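You operate a simulated robot arm through the tools that you are given. There is no shell and no other tool. Be economical: measure what you need, move in short steps, check, and stop when the job is done.

Carry out the task below with a simulated two-armed robot. There is one attempt and no reset: what you move stays moved.

TASK
Pick up the red steel block with one hand, pass it to the other hand and put it on the bench under the hopper spouts. Fetch the white cartridge labelled "chain" from the supply shelf and stand it on the shelf of the lock board. Take the red weight and leave it in the turf ends crate. Put the thin cable end on the top shelf of the blue rack. Take the yellow cup and leave it on the top shelf of the blue rack. Open the bench drawer. Do these in any order. Set down upright: red steel block, white cartridge, red weight, yellow cup.

It is judged by the outcome, as a careful person would: the job done as asked, and still so three seconds after it is handed in. It fails if anything else is knocked over, pushed out of place, dropped, spilled or broken.

THE ROBOT
Two 7-joint arms with two-finger parallel grippers on one trunk, on a base that drives. Base frame: it is fixed to the floor where the robot stands at the start and does not move with it; the origin is under the middle of the robot, x ahead of it, y to its left, z up. Lengths are in m, angles in rad, forces in N, time in s.
The left shoulder is at the start at [0.03, 0.119, 0.935], the right one opposite. With the tool pointing down near the work surface each hand reaches from about 0.26 to 0.68 m from the robot's upright axis, wherever it stands, measured 20 degrees to its own side. Places, roughly: TURF ENDS crate [-2, 0, 0.4]; bench drawer [-4.1, -4.3, 0.7]; bench under the hopper spouts (52x20 cm) [-2.12, -0.56, 0.82]; red steel block [0.5, 0, 0.75]; red weight (9x6x8 cm) [-1.3, -0.5, 0.9]; shelf of the lock board (38x22 cm) [0.86, -1.18, 0.96]; thin cable end [-2.25, -4.25, 0.75]; top shelf of the blue rack [-0.8, -4.3, 1.2]; white cartridge [0.75, -0.5, 1]; yellow cup (6x6x10 cm) [-0.6, -4.2, 0.8]. Payload 3.43 kg a hand.
The TCP of each hand is the grasp point between the finger pads, 0.03 m short of the fingertips. In the tool frame z runs along the fingers and y along their closing line. Largest opening 0.094 m; finger width 0.028, thickness 0.01; the body of the gripper, 0.05 by 0.096 m, starts 0.055 m behind the TCP.
Orientation is told as [roll, pitch, yaw] about the base's x, y, z axes, in that order, counted from this pose: with the fingers straight down and closing along the base's y, the tool's x points along the base's -x, its y along +y and its z along -z.

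THE INTERFACE
- The arms move only by the tool nudge_tool. It takes "left_series", "right_series" or both (then of equal length, played together; a hand with none holds still); each is a list that holds one entry, the list of rows, each a list of 7 numbers: the turn, a rotation vector about the base's x, y, z in units of 8 degrees (1.0 is 8 degrees), then the shift along the base's x, y, z in units of 40 mm (1.0 is 40 mm), then the closure, from 0 (fully open) to 1 (shut). In form: [[[rx, ry, rz, tx, ty, tz, jaw], ...]]. A call has 1 to 12 rows; each row shifts and turns the commanded pose from where the row before left it. A call with a number of a shift or a turn outside -1 to 1 is refused whole. A row lasts 0.2 s, in which the tool goes at most 0.05 m and 0.15 rad; a call with a longer step from one row to the next is refused whole, and so is a gripper value outside its range. Where a pose cannot be reached the arm comes as near as it can. A force on the tool above 40 N (or 10 N above the force at the start of the call, whichever is more), or a blocked arm, ends the call early, and 0.2 s more pass. The fingers move at their own pace (about 0.072 m/s each) and stop on an object; they squeeze with about 33 N. The grip force told is the motor's: it shows also when the fingers shut on nothing. Time passes only in rows, and 0.2 s behind the last, so rows that do not move let the fingers close. The reply holds the time, the measured pose of the TCP, the force on the tool along the base axes, the opening and the grip force, in the units named above and with some noise, with the torque about the TCP (base axes, N m) and any sound that the robot's microphone picked up.
- Cameras (640 x 400 px; columns grow to the right, rows downward): "scene" is now at [0.0421, -0.0246, 1.6376]; the picture's right is [-0.31, -0.95, 0.00], its down [-0.74, 0.24, -0.62] and it looks along [0.59, -0.19, -0.78] (base axes); focal length 266 px, centre (320, 200). "left" rides on the left gripper at [0.076, -0.014, -0.102] in its tool frame; the picture's right is [0.18, 0.98, 0.00], its down [-0.75, 0.14, -0.64] and it looks along [-0.63, 0.12, 0.77] (tool axes); focal length 243 px, centre (320, 200). "right" rides on the right gripper at [0.076, 0.014, -0.102] in its tool frame; the picture's right is [-0.18, 0.98, 0.00], its down [-0.75, -0.14, -0.64] and it looks along [-0.63, -0.12, 0.77] (tool axes); focal length 243 px, centre (320, 200). There is no depth. A picture from a camera that has moved, and an enlarged one, comes with that camera's place and axes in the base frame and with its lens.
- grab_frame(camera): a new picture of that camera. The clock stands still meanwhile.
- move_column(by): slides the trunk up (or, below 0, down) by that many m; the arms and the scene camera ride with it, the base frame stays. It gives what a move gives, with no picture.
- roll_base(legs): drives the robot by 1 to 6 legs, each [ahead, turn to the left] in m and rad, along the robot's own axes; the way and the turn of a leg run together, so that a leg with both is an arc; at most 1.5 m and 3.142 rad a leg. The arms and the cameras ride along, it lands a little off, and it stops where it bumps. It gives what a move gives.
- pan_tilt(pan, tilt): turns the head with the scene camera to pan (to the left, within 2.496 rad either way) and tilt (down, from -0.506 to 1.204), counted from straight ahead of the robot. It gives what a move gives.
- zoom(camera, box): a new picture of the part [left, top, right, bottom] of that camera's present view, enlarged. The clock stands still meanwhile.
- hand_in(): hands the job in; it is judged then, once.

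Go step by step. Nothing tells you exact positions but the pictures and the camera data: compare them with the known pose of the tool, close in by small moves and look again before you grip or let go. The budget is 186 turns and 154 pictures, counting those below and the enlarged ones. Unless the task says otherwise, let go and move clear before handing in, and close with one line.

The tools are called as a command line: name --argument value ..., lists and objects as JSON in quotes. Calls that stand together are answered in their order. nudge_tool: Moves the arms, as the interface text tells. Its arguments: {"type":"object","properties":{"left_series":{"type":"array","items":{"type":"array","items":{"type":"array","items":{"type":"number"}}}},"right_series":{"type":"array","items":{"type":"array","items":{"type":"array","items":{"type":"number"}}}}},"required":[]} The other tools are called the same way: move_column (by) slides the trunk up or down; roll_base (legs) drives the base; pan_tilt (pan, tilt) turns the head that bears the scene camera; grab_frame (camera) takes a picture; zoom (camera, box) takes an enlarged picture of a part of a camera's view; hand_in () hands the job in.

At the start:

```text
time_s: 0.0
left_position: [0.4966, 0.0671, 1.1503]
left_tool_rot: [0.0, 0.0, 0.002]
left_ft_force: [-0.2, -0.6, -0.6]
left_moment: [-0.01, -0.01, 0.02]
left_width: 0.0939
left_grip_force: 0.1
right_position: [0.3294, -0.2755, 1.2074]
right_tool_rot: [-0.001, -0.001, 0.0]
right_ft_force: [0.0, -0.2, -0.4]
right_moment: [0.01, -0.01, -0.02]
right_width: 0.0942
right_grip_force: 0.0
trunk travel left (down, up): [-0.2, 0.21]
robot x, y, heading: [0.0011, 0.0002, 0.001]
head pan, tilt: [-0.318, 0.901]
```

scene: 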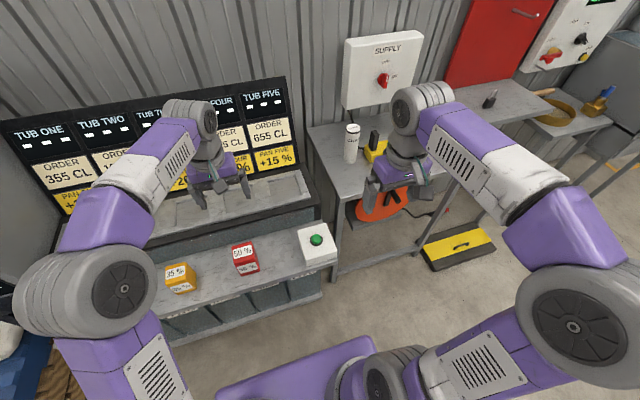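
right: 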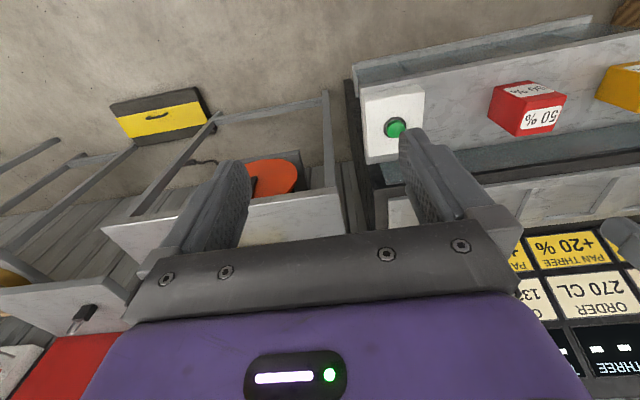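
left: 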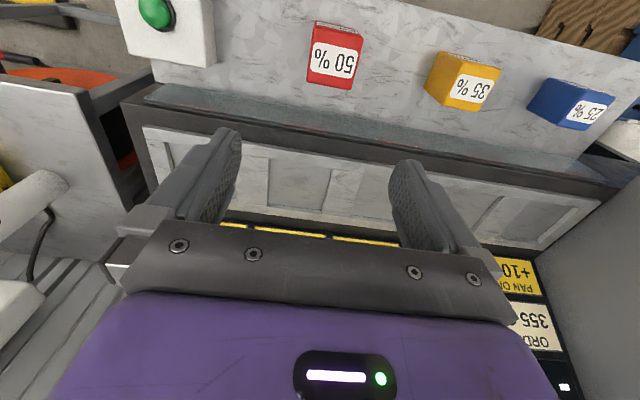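

The red block (50 %) looks to be near (0.54, 0.10, 0.75) on the bench ahead. I will look closer at it and at the supply shelf.

zoom --camera "scene" --box '[140, 200, 360, 340]'

zoom --camera "scene" --box '[300, 20, 640, 230]'

zoom --camera "left" --box '[250, 0, 450, 125]'

```text
2.86 times, centred on (250, 270) of scene
camera zoom: at [0.0421, -0.0246, 1.6376], right [-0.31, -0.95, 0.0], down [-0.74, 0.24, -0.62], along [0.59, -0.19, -0.78], focal length 761 px, centre (520, 0)
```

zoom: 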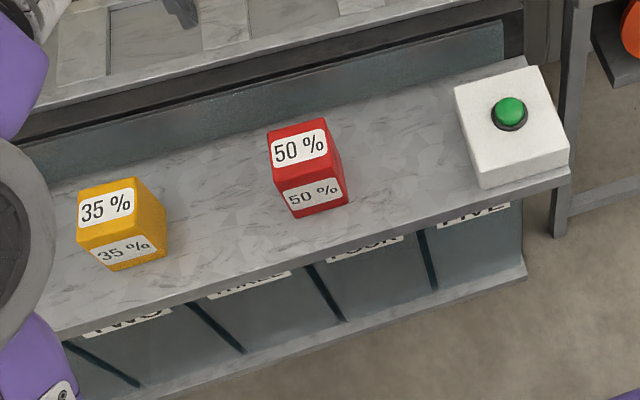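

```text
1.88 times, centred on (470, 125) of scene
camera zoom: at [0.0421, -0.0246, 1.6376], right [-0.31, -0.95, 0.0], down [-0.74, 0.24, -0.62], along [0.59, -0.19, -0.78], focal length 502 px, centre (38, 341)
```

zoom: 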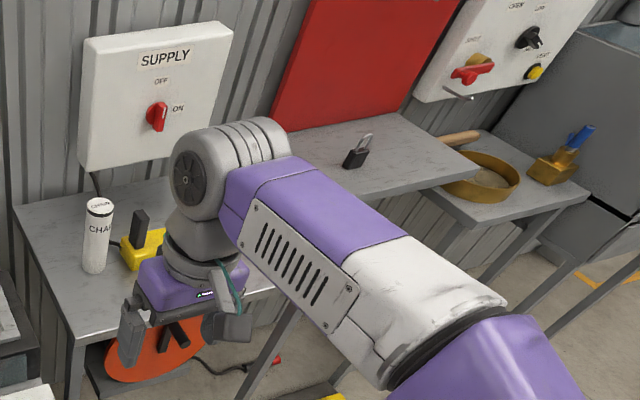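

```text
3.20 times, centred on (350, 62) of left
camera zoom: at [0.4199, 0.0535, 1.2532], right [-0.18, 0.98, 0.0], down [0.75, 0.14, 0.64], along [0.63, 0.12, -0.77], focal length 776 px, centre (224, 640)
```

zoom: 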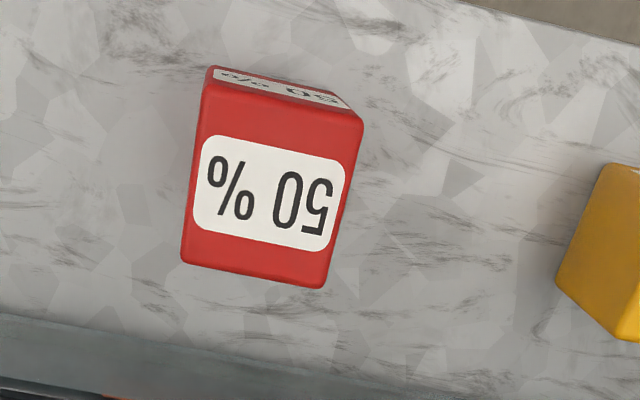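

I estimate the red block's top at (0.47, 0.08, 0.91) and the cartridge at (0.80, -0.40). Next I look to the right at the lock board.

pan_tilt --pan -0.9 --tilt 0.55

grab_frame --camera "scene"

```text
time_s: 1.0
left_position: [0.4953, 0.0662, 1.1505]
left_tool_rot: [0.001, 0.0, 0.0]
left_ft_force: [-0.8, -0.5, 0.6]
left_moment: [0.02, -0.03, 0.01]
left_width: 0.094
left_grip_force: 0.1
right_position: [0.3292, -0.2755, 1.2075]
right_tool_rot: [0.0, -0.001, -0.001]
right_ft_force: [-0.5, 0.6, -0.3]
right_moment: [-0.01, 0.0, -0.03]
right_width: 0.0941
right_grip_force: 0.1
trunk travel left (down, up): [-0.2, 0.21]
robot x, y, heading: [0.0005, 0.0006, 0.001]
head pan, tilt: [-0.901, 0.55]
```

```text
147 pictures are left
camera scene: at [0.0262, -0.0713, 1.6668], right [-0.78, -0.62, 0.0], down [-0.33, 0.41, -0.85], along [0.53, -0.67, -0.52], focal length 266 px, centre (320, 200)
```

scene: 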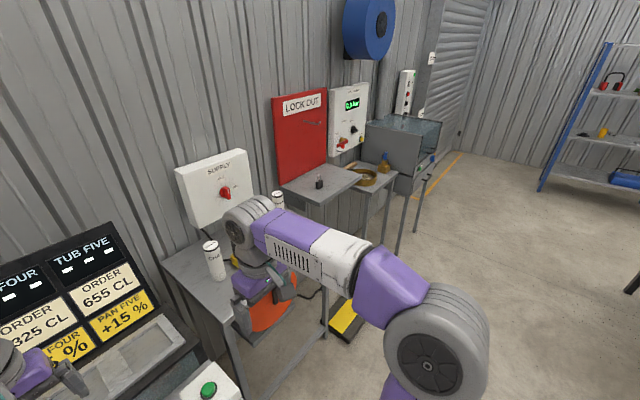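

The red LOCK OUT board has its shelf with a padlock, and there seem to be two white cartridges. I zoom in.

zoom --camera "scene" --box '[170, 150, 410, 300]'

pan_tilt --pan -2.4 --tilt 0.45

grab_frame --camera "scene"

pan_tilt --pan 2.4 --tilt 0.45

grab_frame --camera "scene"

```text
2.67 times, centred on (290, 225) of scene
camera zoom: at [0.0262, -0.0713, 1.6668], right [-0.78, -0.62, 0.0], down [-0.33, 0.41, -0.85], along [0.53, -0.67, -0.52], focal length 710 px, centre (400, 133)
```

zoom: 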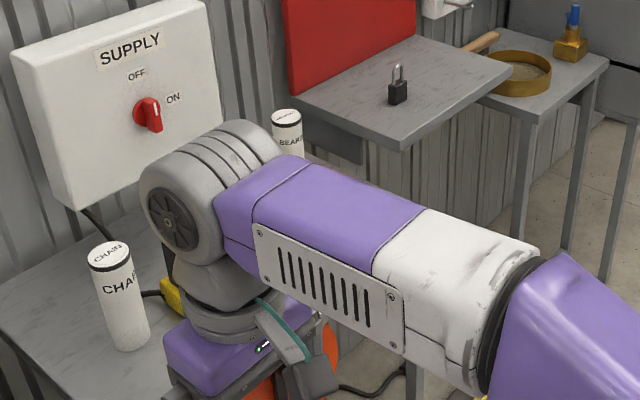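

```text
time_s: 2.6
left_position: [0.4975, 0.0668, 1.1512]
left_tool_rot: [-0.002, 0.001, -0.001]
left_ft_force: [0.0, 0.8, -0.8]
left_moment: [0.01, 0.03, -0.05]
left_width: 0.0938
left_grip_force: 0.0
right_position: [0.3293, -0.275, 1.206]
right_tool_rot: [0.0, -0.001, -0.002]
right_ft_force: [0.0, 0.0, -0.3]
right_moment: [0.02, 0.02, 0.0]
right_width: 0.094
right_grip_force: 0.1
trunk travel left (down, up): [-0.2, 0.21]
robot x, y, heading: [0.0041, 0.0005, 0.002]
head pan, tilt: [-2.4, 0.45]
```

```text
145 pictures are left
camera scene: at [-0.0974, -0.0631, 1.6759], right [-0.68, 0.74, 0.0], down [0.32, 0.29, -0.9], along [-0.66, -0.61, -0.44], focal length 266 px, centre (320, 200)
```

scene: 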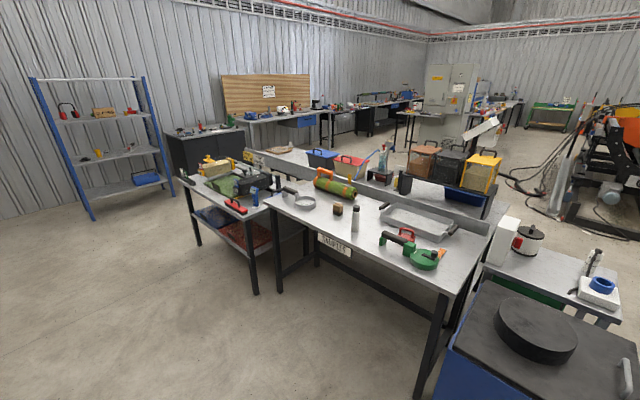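

```text
time_s: 6.4
left_position: [0.4967, 0.0681, 1.152]
left_tool_rot: [0.0, 0.0, 0.001]
left_ft_force: [-0.1, 1.0, 0.4]
left_moment: [0.02, -0.02, 0.01]
left_width: 0.0941
left_grip_force: 0.0
right_position: [0.3284, -0.2754, 1.2074]
right_tool_rot: [0.0, 0.001, 0.001]
right_ft_force: [-1.4, -0.7, 0.0]
right_moment: [0.04, -0.02, 0.0]
right_width: 0.094
right_grip_force: 0.0
trunk travel left (down, up): [-0.2, 0.21]
robot x, y, heading: [-0.0027, -0.0028, 0.001]
head pan, tilt: [2.4, 0.45]
```

```text
144 pictures are left
camera scene: at [-0.0974, 0.0611, 1.6759], right [0.68, 0.74, 0.0], down [0.32, -0.29, -0.9], along [-0.66, 0.61, -0.44], focal length 266 px, centre (320, 200)
```

scene: 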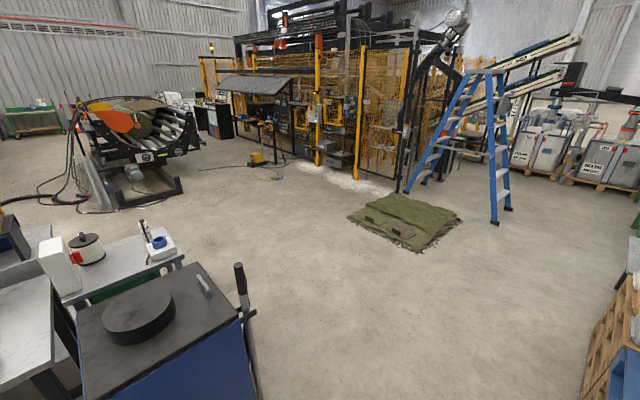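

The chain cartridge stands at about (0.8, -0.40), a second one (bearing) is farther right, and there is a yellow pedal on the floor near (0.55, -1.13). I reposition to face the supply table between the cartridge and the lock board.

roll_base --legs '[[-0.2, 0], [0, -1.5708], [0.55, 0], [0, 1.5708]]'

pan_tilt --pan -0.1 --tilt 0.75

grab_frame --camera "scene"

```text
time_s: 18.5
left_position: [0.2934, -0.464, 1.1521]
left_tool_rot: [0.001, 0.0, 0.045]
left_ft_force: [-0.4, 0.2, -0.2]
left_moment: [0.0, 0.02, -0.04]
left_width: 0.0939
left_grip_force: 0.0
right_position: [0.1411, -0.8133, 1.2085]
right_tool_rot: [0.001, 0.001, 0.046]
right_ft_force: [0.9, -0.4, -0.4]
right_moment: [-0.03, 0.0, 0.01]
right_width: 0.0939
right_grip_force: 0.0
trunk travel left (down, up): [-0.2, 0.21]
robot x, y, heading: [-0.1988, -0.5488, 0.047]
head pan, tilt: [2.4, 0.45]
```

```text
time_s: 20.8
left_position: [0.2938, -0.4634, 1.1511]
left_tool_rot: [-0.001, 0.001, 0.046]
left_ft_force: [0.2, 0.9, 0.0]
left_moment: [-0.07, 0.01, -0.02]
left_width: 0.0941
left_grip_force: 0.1
right_position: [0.1411, -0.8138, 1.2068]
right_tool_rot: [0.001, -0.002, 0.046]
right_ft_force: [0.2, -0.4, -0.2]
right_moment: [-0.02, -0.01, 0.01]
right_width: 0.0937
right_grip_force: 0.0
trunk travel left (down, up): [-0.2, 0.21]
robot x, y, heading: [-0.2002, -0.551, 0.042]
head pan, tilt: [-0.099, 0.75]
```

```text
143 pictures are left
camera scene: at [-0.1469, -0.5605, 1.6494], right [-0.05, -1.0, 0.0], down [-0.68, 0.04, -0.73], along [0.73, -0.04, -0.68], focal length 266 px, centre (320, 200)
```

scene: 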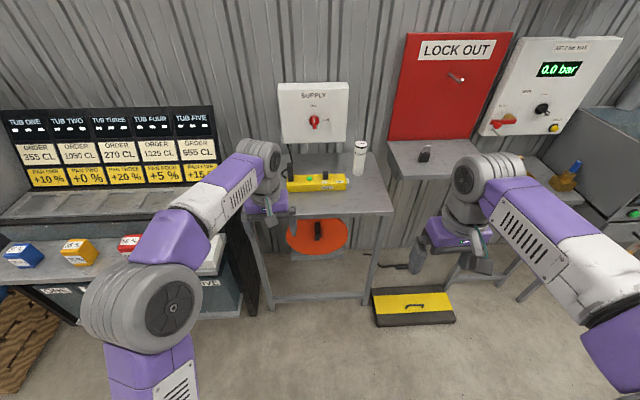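

The left forearm hides the chain cartridge from here. I tuck the left hand back and up, then look again.

nudge_tool --left_series '[[[0, 0, 0, -0.8, 0.7, 0.5, 0], [0, 0, 0, -0.8, 0.7, 0.5, 0], [0, 0, 0, -0.8, 0.7, 0.5, 0], [0, 0, 0, -0.8, 0.7, 0.5, 0], [0, 0, 0, -0.8, 0.7, 0.5, 0]]]'

grab_frame --camera "scene"

```text
time_s: 22.0
left_position: [0.1319, -0.3236, 1.25]
left_tool_rot: [0.001, -0.001, 0.045]
left_ft_force: [0.5, -0.3, -0.3]
left_moment: [0.0, -0.04, 0.01]
left_width: 0.0939
left_grip_force: 0.1
right_position: [0.1409, -0.813, 1.2077]
right_tool_rot: [0.001, -0.001, 0.045]
right_ft_force: [-0.1, 0.5, 0.3]
right_moment: [-0.01, -0.02, 0.02]
right_width: 0.094
right_grip_force: 0.0
trunk travel left (down, up): [-0.2, 0.21]
robot x, y, heading: [-0.2021, -0.5553, 0.046]
head pan, tilt: [-0.099, 0.75]
```

```text
142 pictures are left
camera scene: at [-0.1482, -0.5599, 1.6495], right [-0.05, -1.0, 0.0], down [-0.68, 0.04, -0.73], along [0.73, -0.04, -0.68], focal length 266 px, centre (320, 200)
```

scene: 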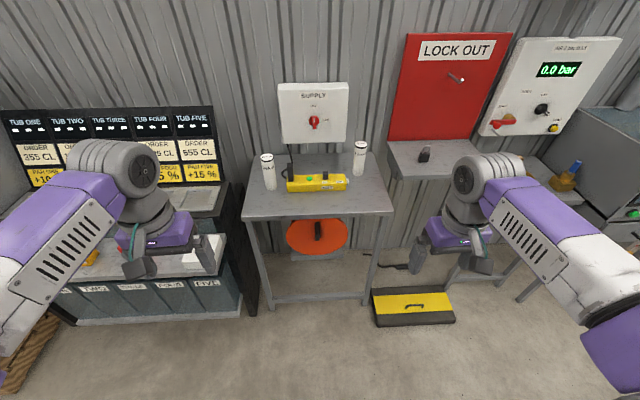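

Triangulation puts the chain cartridge at (0.785, -0.386), table at z≈0.875, top ≈1.03. I drive closer and turn slightly left for the right hand.

roll_base --legs '[[0.4, 0], [0, 0.3]]'

pan_tilt --pan -0.1 --tilt 0.95

grab_frame --camera "scene"

```text
time_s: 25.5
left_position: [0.4534, -0.2228, 1.2487]
left_tool_rot: [0.001, 0.0, 0.337]
left_ft_force: [-0.3, -0.6, 0.6]
left_moment: [0.02, -0.02, 0.03]
left_width: 0.0939
left_grip_force: 0.1
right_position: [0.6028, -0.6891, 1.2063]
right_tool_rot: [0.0, 0.001, 0.338]
right_ft_force: [-0.1, -0.1, 0.1]
right_moment: [-0.01, 0.01, -0.01]
right_width: 0.0941
right_grip_force: 0.0
trunk travel left (down, up): [-0.2, 0.21]
robot x, y, heading: [0.2008, -0.5371, 0.337]
head pan, tilt: [-0.099, 0.75]
```

```text
time_s: 26.2
left_position: [0.4531, -0.2231, 1.2492]
left_tool_rot: [0.0, 0.001, 0.336]
left_ft_force: [-0.2, -0.5, -0.7]
left_moment: [-0.01, -0.01, 0.03]
left_width: 0.0941
left_grip_force: 0.1
right_position: [0.6027, -0.6889, 1.2078]
right_tool_rot: [0.0, 0.001, 0.336]
right_ft_force: [0.7, -0.7, 0.0]
right_moment: [0.0, 0.0, -0.02]
right_width: 0.0937
right_grip_force: 0.0
trunk travel left (down, up): [-0.2, 0.21]
robot x, y, heading: [0.2024, -0.5385, 0.335]
head pan, tilt: [-0.099, 0.949]
```

```text
141 pictures are left
camera scene: at [0.2431, -0.5317, 1.6339], right [0.23, -0.97, 0.0], down [-0.79, -0.19, -0.58], along [0.57, 0.14, -0.81], focal length 266 px, centre (320, 200)
```

scene: 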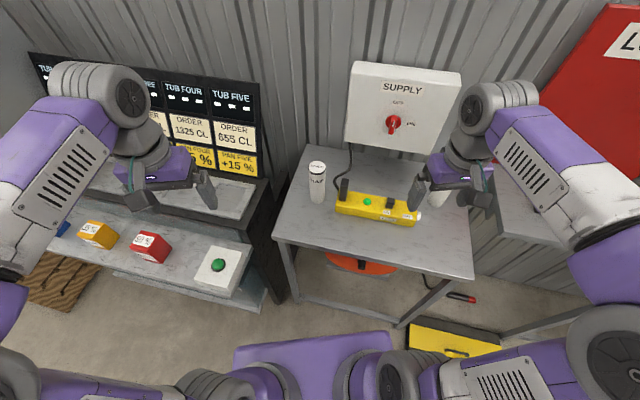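

I bring the right hand over toward the cartridge, turning the closing line a bit away from the black tower beside it, and check with its camera.

nudge_tool --right_series '[[[0, 0, 0.5, 0.45, 1.0, 0, 0], [0, 0, 0.5, 0.45, 1.0, 0, 0], [0, 0, 0.5, 0.45, 1.0, 0, 0], [0, 0, 0.5, 0.45, 1.0, 0, 0], [0, 0, 0.5, 0.45, 1.0, 0, 0], [0, 0, 0.5, 0.45, 1.0, 0, 0], [0, 0, 0.5, 0.45, 1.0, 0, 0]]]'

grab_frame --camera "right"

grab_frame --camera "scene"

```text
time_s: 27.8
left_position: [0.4549, -0.2197, 1.2493]
left_tool_rot: [-0.001, 0.001, 0.339]
left_ft_force: [-0.1, 0.8, 0.2]
left_moment: [-0.02, 0.02, 0.01]
left_width: 0.0941
left_grip_force: 0.1
right_position: [0.7303, -0.4021, 1.2088]
right_tool_rot: [-0.002, 0.004, 0.829]
right_ft_force: [-0.3, -0.5, 0.3]
right_moment: [-0.04, 0.02, -0.03]
right_width: 0.0942
right_grip_force: 0.0
trunk travel left (down, up): [-0.2, 0.21]
robot x, y, heading: [0.2009, -0.5358, 0.337]
head pan, tilt: [-0.099, 0.949]
```

```text
140 pictures are left
camera right: at [0.6673, -0.4511, 1.3106], right [-0.6, 0.8, 0.0], down [0.61, 0.46, 0.64], along [0.51, 0.38, -0.77], focal length 243 px, centre (320, 200)
```

right: 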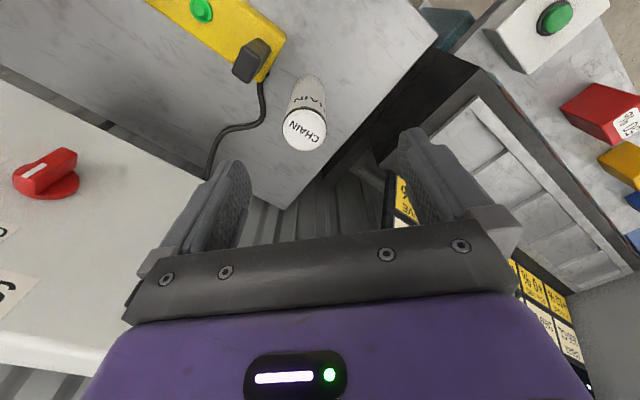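

```text
139 pictures are left
camera scene: at [0.2445, -0.5283, 1.6338], right [0.24, -0.97, 0.0], down [-0.79, -0.19, -0.58], along [0.56, 0.14, -0.81], focal length 266 px, centre (320, 200)
```

scene: 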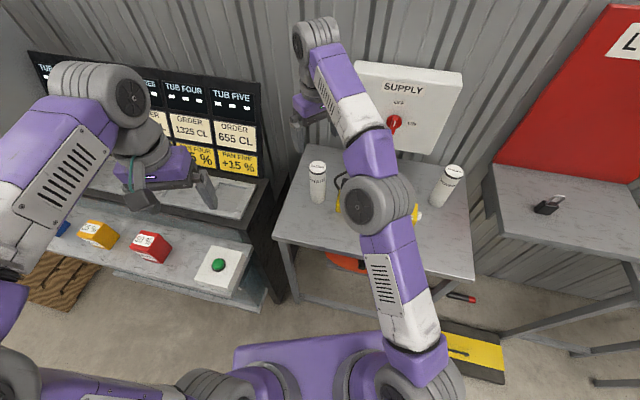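

The cartridge top centre is at (0.775, -0.395). I centre over it and come down, then close.

nudge_tool --right_series '[[[0, 0, 0, 0.56, 0.09, 0, 0.1], [0, 0, 0, 0.56, 0.09, 0, 0.1], [0, 0, 0, 0, 0, -0.89, 0.1], [0, 0, 0, 0, 0, -0.89, 0.1], [0, 0, 0, 0, 0, -0.89, 0.1]]]'

grab_frame --camera "right"

```text
time_s: 29.0
left_position: [0.4534, -0.2232, 1.2484]
left_tool_rot: [0.001, 0.001, 0.337]
left_ft_force: [0.4, 0.1, 0.4]
left_moment: [0.0, -0.03, -0.02]
left_width: 0.0937
left_grip_force: 0.0
right_position: [0.7315, -0.4103, 1.1002]
right_tool_rot: [0.002, -0.001, 0.824]
right_ft_force: [-0.1, -0.5, -0.4]
right_moment: [0.0, -0.02, 0.0]
right_width: 0.0847
right_grip_force: 0.0
right hand out of reach, approached as far as the arm can: row 1, 2
trunk travel left (down, up): [-0.2, 0.21]
robot x, y, heading: [0.2019, -0.5371, 0.338]
head pan, tilt: [-0.099, 0.949]
```

```text
138 pictures are left
camera right: at [0.6703, -0.4579, 1.2026], right [-0.6, 0.8, 0.0], down [0.62, 0.46, 0.64], along [0.52, 0.38, -0.77], focal length 243 px, centre (320, 200)
```

right: 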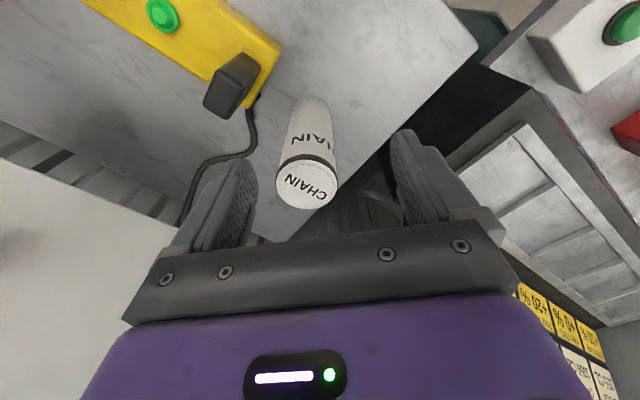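

The hand is lower now and should reach further. I shift to centre over the cartridge.

nudge_tool --right_series '[[[0, 0, 0, 0.58, 0.2, 0, 0.1], [0, 0, 0, 0.58, 0.2, 0, 0.1]]]'

grab_frame --camera "right"

```text
time_s: 29.6
left_position: [0.4536, -0.2222, 1.2487]
left_tool_rot: [0.001, -0.001, 0.337]
left_ft_force: [-0.6, -0.1, 0.0]
left_moment: [-0.01, 0.01, 0.0]
left_width: 0.0941
left_grip_force: 0.0
right_position: [0.7801, -0.3958, 1.102]
right_tool_rot: [0.0, 0.001, 0.826]
right_ft_force: [-0.3, 0.5, 0.0]
right_moment: [-0.03, 0.01, -0.01]
right_width: 0.0846
right_grip_force: 0.0
trunk travel left (down, up): [-0.2, 0.21]
robot x, y, heading: [0.2057, -0.5353, 0.338]
head pan, tilt: [-0.099, 0.949]
```

```text
137 pictures are left
camera right: at [0.7179, -0.4422, 1.2041], right [-0.6, 0.8, 0.0], down [0.62, 0.46, 0.64], along [0.51, 0.38, -0.77], focal length 243 px, centre (320, 200)
```

right: 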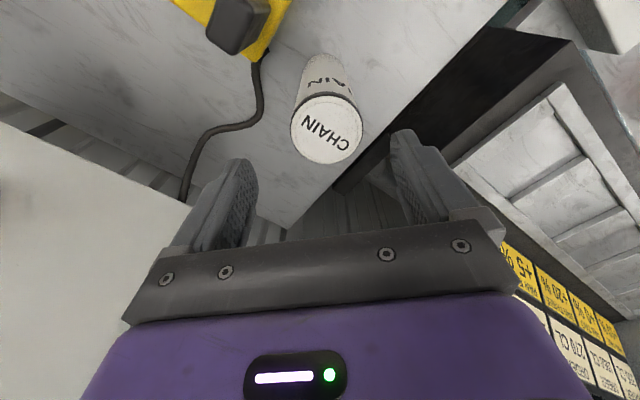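

Centred over it. I descend and close.

nudge_tool --right_series '[[[0, 0, 0, -0.08, 0.05, -0.87, 0.1], [0, 0, 0, 0, 0, -0.87, 0.1], [0, 0, 0, 0, 0, -0.87, 0.1], [0, 0, 0, 0, 0, 0, 0.1], [0, 0, 0, 0, 0, 0, 1], [0, 0, 0, 0, 0, 0, 1], [0, 0, 0, 0, 0, 0, 1]]]'

grab_frame --camera "right"

```text
time_s: 31.2
left_position: [0.4543, -0.2221, 1.2488]
left_tool_rot: [0.001, 0.0, 0.336]
left_ft_force: [0.6, -0.1, -0.6]
left_moment: [-0.01, 0.0, 0.01]
left_width: 0.0941
left_grip_force: 0.0
right_position: [0.7762, -0.3932, 0.9942]
right_tool_rot: [-0.001, 0.0, 0.825]
right_ft_force: [-1.0, -0.4, -0.5]
right_moment: [-0.04, 0.03, -0.03]
right_width: 0.0522
right_grip_force: 33.3
trunk travel left (down, up): [-0.2, 0.21]
robot x, y, heading: [0.1946, -0.5389, 0.336]
head pan, tilt: [-0.099, 0.949]
```

```text
136 pictures are left
camera right: at [0.7137, -0.4396, 1.0964], right [-0.6, 0.8, 0.0], down [0.62, 0.46, 0.64], along [0.51, 0.38, -0.77], focal length 243 px, centre (320, 200)
```

right: 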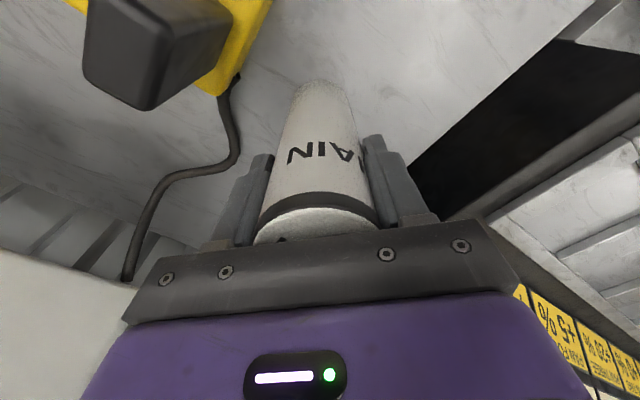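

The cartridge is gripped (0.052 m). I lift with the trunk, draw the hand in, and drive to in front of the lock board.

move_column --by 0.2

nudge_tool --right_series '[[[0, 0, -0.5, -1, -0.5, 0, 1], [0, 0, -0.5, -1, -0.5, 0, 1], [0, 0, -0.5, -1, -0.5, 0, 1], [0, 0, -0.5, -1, -0.5, 0, 1], [0, 0, -0.5, -1, -0.5, 0, 1]]]'

roll_base --legs '[[-0.25, 0], [0, -1.907], [0.47, 0], [0, 1.571]]'

grab_frame --camera "scene"

```text
time_s: 33.4
left_position: [0.4539, -0.2225, 1.4481]
left_tool_rot: [0.0, 0.0, 0.336]
left_ft_force: [-0.8, -0.5, 0.4]
left_moment: [-0.01, -0.01, 0.03]
left_width: 0.0938
left_grip_force: 0.0
right_position: [0.7772, -0.3928, 1.1935]
right_tool_rot: [0.0, 0.0, 0.825]
right_ft_force: [0.0, 0.2, -3.5]
right_moment: [0.01, 0.0, 0.0]
right_width: 0.0517
right_grip_force: 33.0
trunk travel left (down, up): [-0.4, 0.01]
robot x, y, heading: [0.195, -0.5363, 0.336]
head pan, tilt: [-0.099, 0.949]
```

```text
time_s: 34.6
left_position: [0.4524, -0.2233, 1.4499]
left_tool_rot: [-0.001, -0.002, 0.337]
left_ft_force: [-0.3, 0.5, -0.6]
left_moment: [-0.03, -0.03, 0.0]
left_width: 0.0941
left_grip_force: 0.0
right_position: [0.5774, -0.494, 1.1936]
right_tool_rot: [0.002, -0.003, 0.474]
right_ft_force: [-0.4, 0.3, -4.8]
right_moment: [0.05, 0.0, 0.0]
right_width: 0.0519
right_grip_force: 32.8
trunk travel left (down, up): [-0.4, 0.01]
robot x, y, heading: [0.2007, -0.536, 0.336]
head pan, tilt: [-0.099, 0.949]
```

```text
time_s: 47.4
left_position: [0.2934, -0.8818, 1.4504]
left_tool_rot: [0.001, 0.0, 0.009]
left_ft_force: [-0.5, 0.4, 0.2]
left_moment: [0.0, -0.01, -0.02]
left_width: 0.0941
left_grip_force: 0.0
right_position: [0.3245, -1.1784, 1.1936]
right_tool_rot: [0.0, -0.002, 0.149]
right_ft_force: [0.4, 1.5, -4.2]
right_moment: [0.0, 0.0, 0.02]
right_width: 0.0518
right_grip_force: 32.8
trunk travel left (down, up): [-0.4, 0.01]
robot x, y, heading: [-0.0444, -1.0971, 0.003]
head pan, tilt: [-0.099, 0.949]
```

```text
135 pictures are left
camera scene: at [-0.0055, -1.1066, 1.8339], right [-0.09, -1.0, 0.0], down [-0.81, 0.07, -0.58], along [0.58, -0.05, -0.81], focal length 266 px, centre (320, 200)
```

scene: 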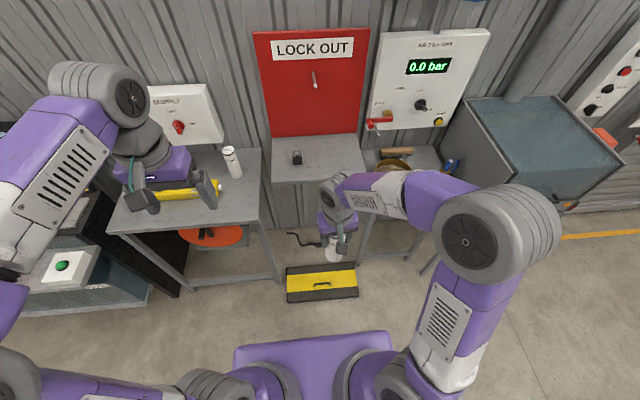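

The lock shelf front edge is at about x 0.765, y -0.96..-1.38, z≈0.93, with the padlock near (0.88, -1.08). I drive up short of the pedal and move the hand over the free part.

roll_base --legs '[[0.18, 0]]'

nudge_tool --right_series '[[[0, 0, 0, 1, 0, 0, 1], [0, 0, 0, 1, 0, 0, 1], [0, 0, 0, 1, 0, 0, 1], [0, 0, 0, 1, 0, 0, 1], [0, 0, 0, 1, 0, 0, 1], [0, 0, 0, 1, 0, 0, 1]]]'

grab_frame --camera "scene"

grab_frame --camera "right"

```text
time_s: 48.9
left_position: [0.4719, -0.8809, 1.4497]
left_tool_rot: [0.0, -0.002, 0.011]
left_ft_force: [0.7, 0.2, 0.1]
left_moment: [-0.02, -0.01, 0.01]
left_width: 0.094
left_grip_force: 0.0
right_position: [0.5021, -1.1751, 1.1933]
right_tool_rot: [0.001, -0.001, 0.151]
right_ft_force: [-0.1, 0.7, -3.8]
right_moment: [-0.04, -0.01, -0.01]
right_width: 0.0517
right_grip_force: 33.0
trunk travel left (down, up): [-0.4, 0.01]
robot x, y, heading: [0.1318, -1.0996, 0.012]
head pan, tilt: [-0.099, 0.949]
```

```text
time_s: 50.3
left_position: [0.4739, -0.8799, 1.4485]
left_tool_rot: [0.0, 0.001, 0.011]
left_ft_force: [0.3, -0.1, -1.2]
left_moment: [-0.01, 0.02, 0.05]
left_width: 0.0941
left_grip_force: 0.1
right_position: [0.744, -1.178, 1.1912]
right_tool_rot: [-0.001, 0.004, 0.15]
right_ft_force: [0.3, -0.1, -4.2]
right_moment: [0.01, 0.05, 0.0]
right_width: 0.0519
right_grip_force: 32.9
trunk travel left (down, up): [-0.4, 0.01]
robot x, y, heading: [0.1278, -1.096, 0.01]
head pan, tilt: [-0.099, 0.949]
```

```text
134 pictures are left
camera scene: at [0.1758, -1.1046, 1.8338], right [-0.09, -1.0, 0.0], down [-0.81, 0.07, -0.58], along [0.58, -0.05, -0.81], focal length 266 px, centre (320, 200)
```

scene: 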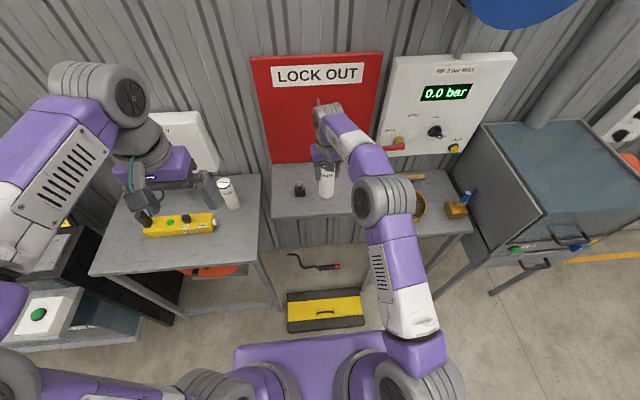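

```text
133 pictures are left
camera right: at [0.6663, -1.1752, 1.2937], right [0.03, 1.0, 0.0], down [0.77, -0.03, 0.64], along [0.64, -0.02, -0.77], focal length 243 px, centre (320, 200)
```

right: 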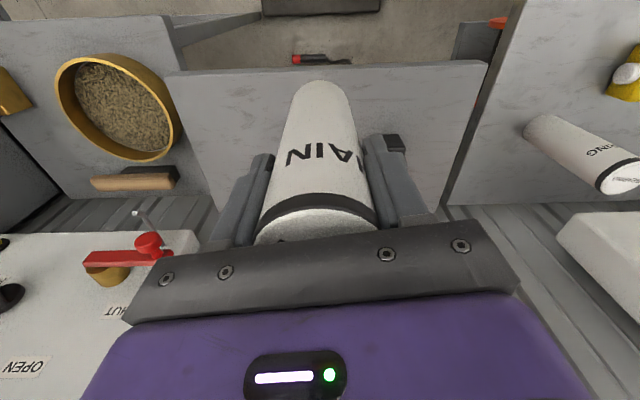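

I move further over the shelf, away from the padlock, and lower partially.

nudge_tool --right_series '[[[0, 0, 0, 0.5, -0.25, -0.4, 1], [0, 0, 0, 0.5, -0.25, -0.4, 1], [0, 0, 0, 0.5, -0.25, -0.4, 1], [0, 0, 0, 0.5, -0.25, -0.4, 1]]]'

grab_frame --camera "right"

```text
time_s: 51.3
left_position: [0.4727, -0.8807, 1.4487]
left_tool_rot: [0.001, 0.002, 0.009]
left_ft_force: [-0.6, -0.2, -1.0]
left_moment: [0.01, -0.03, -0.02]
left_width: 0.0939
left_grip_force: 0.0
right_position: [0.7828, -1.2118, 1.1335]
right_tool_rot: [0.001, 0.001, 0.149]
right_ft_force: [0.2, -0.2, -4.2]
right_moment: [0.01, 0.05, -0.01]
right_width: 0.0517
right_grip_force: 33.0
right hand out of reach, approached as far as the arm can: row 2, 3, 4
trunk travel left (down, up): [-0.4, 0.01]
robot x, y, heading: [0.131, -1.0956, 0.007]
head pan, tilt: [-0.099, 0.949]
```

```text
132 pictures are left
camera right: at [0.7048, -1.2093, 1.2362], right [0.04, 1.0, 0.0], down [0.77, -0.03, 0.64], along [0.64, -0.02, -0.77], focal length 243 px, centre (320, 200)
```

right: 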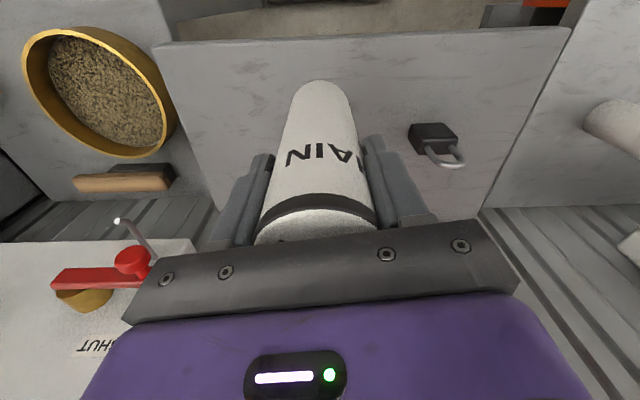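

The padlock is well clear. I lower a bit, which should extend the reach, then go forward.

nudge_tool --right_series '[[[0, 0, 0, 0, 0, -0.5, 1], [0, 0, 0, 0.3, 0, -0.5, 1], [0, 0, 0, 0.5, 0, 0, 1], [0, 0, 0, 0.5, 0, 0, 1]]]'

grab_frame --camera "right"

zoom --camera "scene" --box '[250, 100, 410, 200]'

```text
time_s: 52.3
left_position: [0.4717, -0.8807, 1.4501]
left_tool_rot: [0.002, 0.001, 0.012]
left_ft_force: [0.0, 0.7, -1.4]
left_moment: [0.02, -0.03, -0.02]
left_width: 0.0942
left_grip_force: 0.0
right_position: [0.7831, -1.2114, 1.0957]
right_tool_rot: [0.001, 0.0, 0.15]
right_ft_force: [0.0, -0.2, -4.1]
right_moment: [0.01, 0.0, 0.0]
right_width: 0.0518
right_grip_force: 32.8
right hand out of reach, approached as far as the arm can: row 2, 3, 4
trunk travel left (down, up): [-0.4, 0.01]
robot x, y, heading: [0.1269, -1.0983, 0.01]
head pan, tilt: [-0.099, 0.949]
```

```text
131 pictures are left
camera right: at [0.7061, -1.2094, 1.1984], right [0.04, 1.0, 0.0], down [0.77, -0.03, 0.64], along [0.64, -0.02, -0.77], focal length 243 px, centre (320, 200)
```

right: 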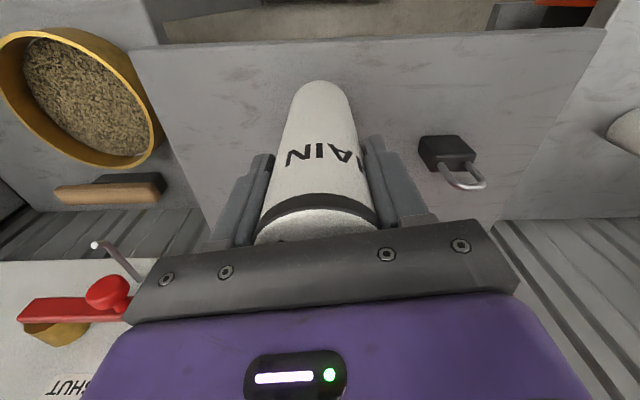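

```text
4.00 times, centred on (330, 150) of scene
camera zoom: at [0.1739, -1.1056, 1.8339], right [-0.09, -1.0, 0.0], down [-0.81, 0.07, -0.58], along [0.58, -0.05, -0.81], focal length 1066 px, centre (280, 400)
```

zoom: 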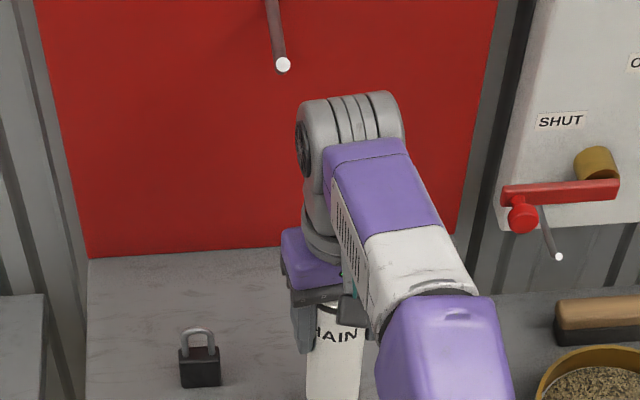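

The arm is at its reach limit and the cartridge would sit close to the shelf's front edge. I turn the left hand's camera down and back to see how much room is between base and pedal.

nudge_tool --left_series '[[[0, 1, 0, 0, 0, 0, 0], [0, 1, 0, 0, 0, 0, 0], [0, 1, 0, 0, 0, 0, 0], [0, 1, 0, 0, 0, 0, 0], [0, 1, 0, 0, 0, 0, 0], [0, 1, 0, 0, 0, 0, 0], [0, 1, 0, 0, 0, 0, 0], [0, 1, 0, 0, 0, 0, 0]]]'

grab_frame --camera "left"

```text
time_s: 54.1
left_position: [0.4728, -0.8836, 1.3946]
left_tool_rot: [-0.016, 0.619, -0.114]
left_ft_force: [0.1, -0.2, -0.7]
left_moment: [0.03, 0.01, 0.02]
left_width: 0.094
left_grip_force: 0.1
left hand out of reach, approached as far as the arm can: row 3, 4, 5, 6, 7, 8
right_position: [0.7838, -1.2115, 1.0952]
right_tool_rot: [0.001, 0.002, 0.149]
right_ft_force: [1.0, -0.3, -4.6]
right_moment: [0.01, 0.03, 0.03]
right_width: 0.0517
right_grip_force: 33.2
trunk travel left (down, up): [-0.4, 0.01]
robot x, y, heading: [0.132, -1.0979, 0.009]
head pan, tilt: [-0.099, 0.949]
```

```text
129 pictures are left
camera left: at [0.4668, -0.8955, 1.5221], right [-0.05, 0.99, 0.09], down [1.0, 0.04, 0.09], along [0.08, 0.1, -0.99], focal length 243 px, centre (320, 200)
```

left: 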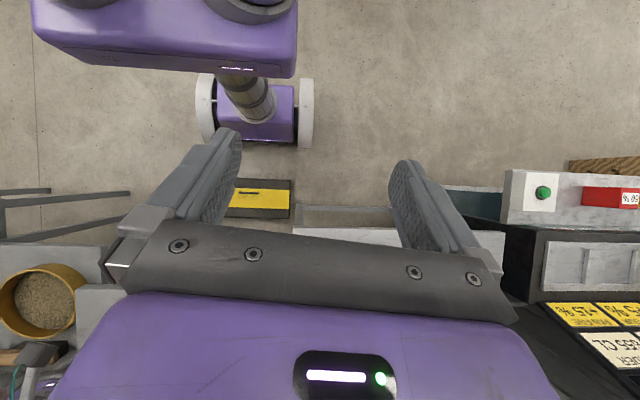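

There is about 0.2 m between the wheels and the pedal, so I can drive 4 cm forward. I also turn the left hand back.

roll_base --legs '[[0.04, 0]]'

nudge_tool --left_series '[[[0.02, -1, 0.2, -0.3, 0, 0.3, 0], [0.02, -1, 0.2, -0.3, 0, 0.3, 0], [0.02, -1, 0.2, -0.3, 0, 0.3, 0], [0.02, -1, 0.2, -0.3, 0, 0.3, 0], [0, -0.43, 0.1, 0, 0, 0, 0]]]'

grab_frame --camera "right"

zoom --camera "scene" --box '[250, 100, 410, 200]'

```text
time_s: 55.0
left_position: [0.5053, -0.8829, 1.3952]
left_tool_rot: [-0.014, 0.614, -0.114]
left_ft_force: [0.6, 1.1, 0.5]
left_moment: [-0.02, -0.01, 0.03]
left_width: 0.0939
left_grip_force: 0.1
right_position: [0.8182, -1.2099, 1.0979]
right_tool_rot: [0.002, -0.001, 0.15]
right_ft_force: [0.3, -0.2, -3.4]
right_moment: [0.02, 0.0, 0.01]
right_width: 0.0518
right_grip_force: 33.5
trunk travel left (down, up): [-0.4, 0.01]
robot x, y, heading: [0.1675, -1.0966, 0.009]
head pan, tilt: [-0.099, 0.949]
```

```text
time_s: 56.2
left_position: [0.4603, -0.8846, 1.4438]
left_tool_rot: [0.025, -0.004, 0.03]
left_ft_force: [0.1, 0.9, -0.5]
left_moment: [0.03, -0.01, -0.02]
left_width: 0.0939
left_grip_force: 0.0
right_position: [0.8204, -1.212, 1.0955]
right_tool_rot: [0.0, 0.002, 0.149]
right_ft_force: [0.7, 0.3, -4.4]
right_moment: [-0.01, 0.03, 0.02]
right_width: 0.0518
right_grip_force: 33.2
trunk travel left (down, up): [-0.4, 0.01]
robot x, y, heading: [0.1688, -1.1009, 0.013]
head pan, tilt: [-0.099, 0.949]
```

```text
128 pictures are left
camera right: at [0.7437, -1.2092, 1.1982], right [0.04, 1.0, 0.0], down [0.77, -0.03, 0.64], along [0.64, -0.02, -0.77], focal length 243 px, centre (320, 200)
```

right: 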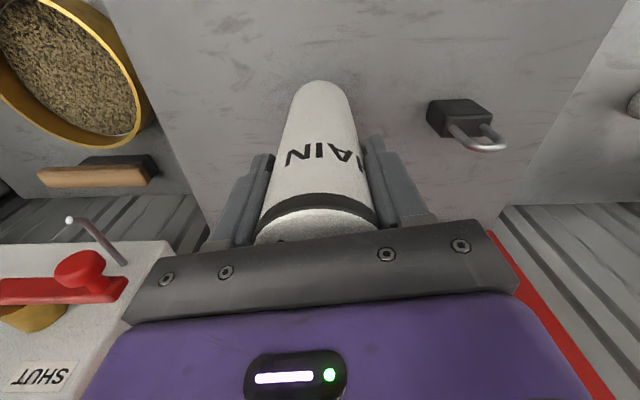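

```text
4.00 times, centred on (330, 150) of scene
camera zoom: at [0.2121, -1.1052, 1.8338], right [-0.09, -1.0, 0.0], down [-0.81, 0.07, -0.58], along [0.58, -0.05, -0.81], focal length 1066 px, centre (280, 400)
```

zoom: 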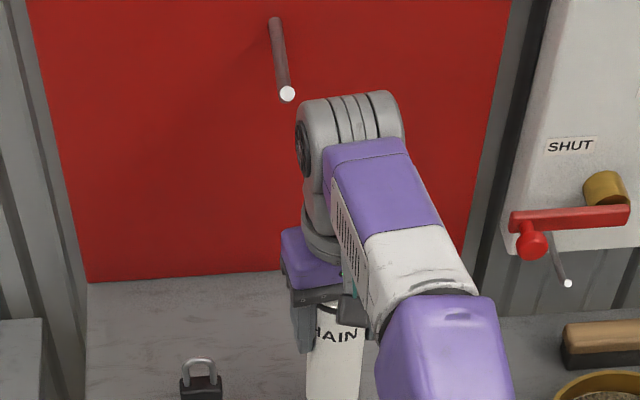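

The cartridge is now well over the shelf. I lower gently and watch the force.

nudge_tool --right_series '[[[0, 0, 0, 0, 0, -0.3, 1], [0, 0, 0, 0, 0, -0.3, 1], [0, 0, 0, 0, 0, -0.2, 1], [0, 0, 0, 0, 0, -0.15, 1]]]'

zoom --camera "scene" --box '[290, 150, 390, 212]'

```text
time_s: 57.2
left_position: [0.4539, -0.8827, 1.4453]
left_tool_rot: [0.021, -0.004, 0.027]
left_ft_force: [-0.5, 0.1, 1.2]
left_moment: [0.02, 0.0, -0.01]
left_width: 0.0943
left_grip_force: 0.0
right_position: [0.8216, -1.2113, 1.0641]
right_tool_rot: [0.0, -0.01, 0.145]
right_ft_force: [-1.6, -0.6, 21.8]
right_moment: [0.02, 0.74, -0.02]
right_width: 0.0518
right_grip_force: 32.7
trunk travel left (down, up): [-0.4, 0.01]
robot x, y, heading: [0.1718, -1.0963, 0.014]
head pan, tilt: [-0.099, 0.949]
```

```text
6.40 times, centred on (340, 181) of scene
camera zoom: at [0.2063, -1.1043, 1.8343], right [-0.09, -1.0, 0.0], down [-0.81, 0.07, -0.58], along [0.58, -0.05, -0.81], focal length 1705 px, centre (192, 322)
```

zoom: 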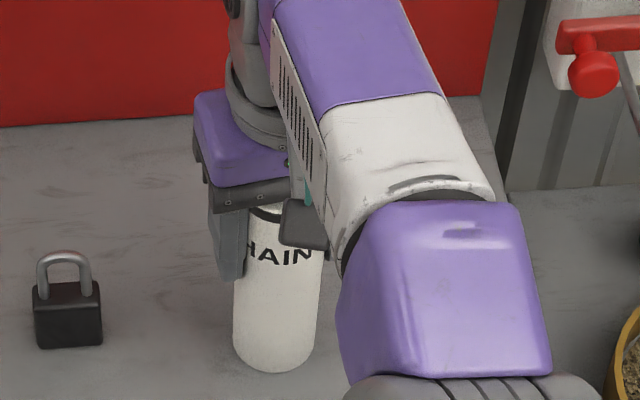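

It stands on the shelf (contact force). I ease the pressure, open, and lift straight up.

nudge_tool --right_series '[[[0, 0, 0, 0, 0, 0.13, 1], [0, 0, 0, 0, 0, 0, 1], [0, 0, 0, 0, 0, 0, 0], [0, 0, 0, 0, 0, 0, 0], [0, 0, 0, 0, 0, 0, 0], [0, 0, 0, 0, 0, 0.5, 0], [0, 0, 0, 0, 0, 0.8, 0], [0, 0, 0, 0, 0, 0.8, 0], [0, 0, 0, -0.5, 0, 0.8, 0], [0, 0, 0, -0.8, 0, 0.5, 0]]]'

grab_frame --camera "scene"

```text
time_s: 59.4
left_position: [0.4573, -0.8836, 1.4433]
left_tool_rot: [0.022, -0.001, 0.03]
left_ft_force: [0.2, -0.9, 0.1]
left_moment: [0.06, 0.0, 0.0]
left_width: 0.094
left_grip_force: 0.1
right_position: [0.8027, -1.2051, 1.2086]
right_tool_rot: [-0.001, 0.001, 0.15]
right_ft_force: [-0.2, -0.2, 0.0]
right_moment: [-0.03, -0.01, 0.0]
right_width: 0.094
right_grip_force: 0.1
right hand out of reach, approached as far as the arm can: row 8, 9, 10
trunk travel left (down, up): [-0.4, 0.01]
robot x, y, heading: [0.169, -1.0964, 0.005]
head pan, tilt: [-0.099, 0.949]
```

```text
125 pictures are left
camera scene: at [0.2096, -1.1047, 1.8339], right [-0.09, -1.0, 0.0], down [-0.81, 0.07, -0.58], along [0.58, -0.05, -0.81], focal length 266 px, centre (320, 200)
```

scene: 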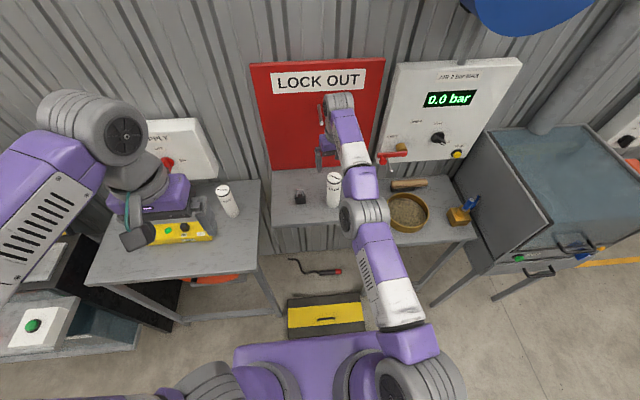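

The chain cartridge stands on the lock shelf. I draw the right hand in and drive back to the red block.

nudge_tool --right_series '[[[0, 0, 0, -1, 0.2, 0.3, 0], [0, 0, 0, -1, 0.2, 0.3, 0], [0, 0, 0, -1, 0, 0.3, 0], [0, 0, 0, -1, 0, 0.3, 0], [0, 0, 0, -1, 0, 0.3, 0], [0, 0, 0, -1, 0, 0.3, 0], [0, 0, -1, -1, 0, 0.3, 0], [0, 0, 0, -1, 0, 0.3, 0]]]'

roll_base --legs '[[-0.27, 0], [0, 1.571], [1.08, 0], [0, -1.571]]'

move_column --by -0.1

grab_frame --camera "left"

grab_frame --camera "scene"

```text
time_s: 61.2
left_position: [0.4569, -0.8829, 1.443]
left_tool_rot: [0.024, -0.003, 0.028]
left_ft_force: [-0.1, 0.8, 0.5]
left_moment: [0.01, 0.0, 0.02]
left_width: 0.0941
left_grip_force: 0.0
right_position: [0.7346, -1.1462, 1.3693]
right_tool_rot: [0.0, 0.0, 0.008]
right_ft_force: [0.3, 0.7, 0.3]
right_moment: [-0.03, -0.01, 0.04]
right_width: 0.0939
right_grip_force: 0.1
right hand out of reach, approached as far as the arm can: row 1, 2, 3, 4, 5, 6, 7, 8
trunk travel left (down, up): [-0.4, 0.01]
robot x, y, heading: [0.1666, -1.0934, 0.013]
head pan, tilt: [-0.099, 0.949]
```

```text
time_s: 75.8
left_position: [0.2052, 0.1673, 1.4424]
left_tool_rot: [0.023, -0.003, 0.001]
left_ft_force: [0.5, -0.6, -0.1]
left_moment: [0.0, 0.02, 0.01]
left_width: 0.0941
left_grip_force: 0.1
right_position: [0.4756, -0.1044, 1.3694]
right_tool_rot: [0.0, -0.001, -0.02]
right_ft_force: [-0.2, 0.0, 0.8]
right_moment: [0.01, 0.0, 0.0]
right_width: 0.0941
right_grip_force: 0.0
trunk travel left (down, up): [-0.4, 0.01]
robot x, y, heading: [-0.0881, -0.0395, -0.024]
head pan, tilt: [-0.099, 0.949]
```

```text
time_s: 77.1
left_position: [0.2056, 0.1677, 1.3437]
left_tool_rot: [0.023, -0.002, -0.001]
left_ft_force: [-0.2, -0.1, 0.6]
left_moment: [0.0, -0.03, -0.02]
left_width: 0.0942
left_grip_force: 0.1
right_position: [0.4753, -0.104, 1.2695]
right_tool_rot: [0.0, 0.001, -0.018]
right_ft_force: [0.1, -0.3, -0.4]
right_moment: [0.01, -0.01, -0.03]
right_width: 0.0941
right_grip_force: 0.1
trunk travel left (down, up): [-0.3, 0.11]
robot x, y, heading: [-0.0915, -0.0383, -0.018]
head pan, tilt: [-0.099, 0.949]
```

```text
124 pictures are left
camera left: at [0.1281, 0.1507, 1.4454], right [-0.18, 0.98, 0.02], down [0.75, 0.13, 0.65], along [0.63, 0.14, -0.76], focal length 243 px, centre (320, 200)
```

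left: 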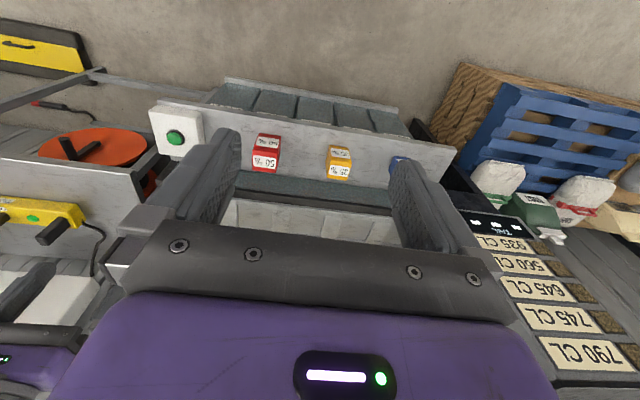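

```text
123 pictures are left
camera scene: at [-0.0485, -0.0472, 1.734], right [-0.12, -0.99, 0.0], down [-0.81, 0.1, -0.58], along [0.58, -0.07, -0.81], focal length 266 px, centre (320, 200)
```

scene: 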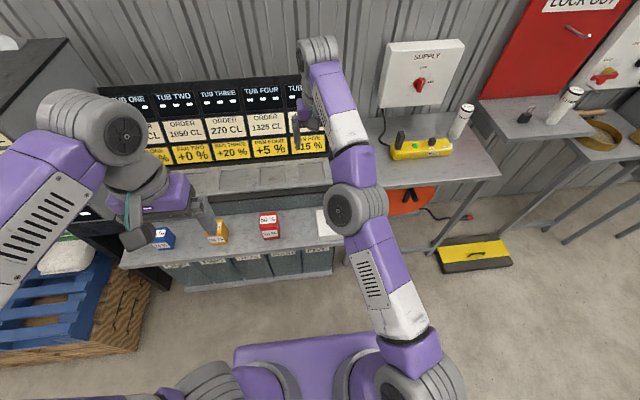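

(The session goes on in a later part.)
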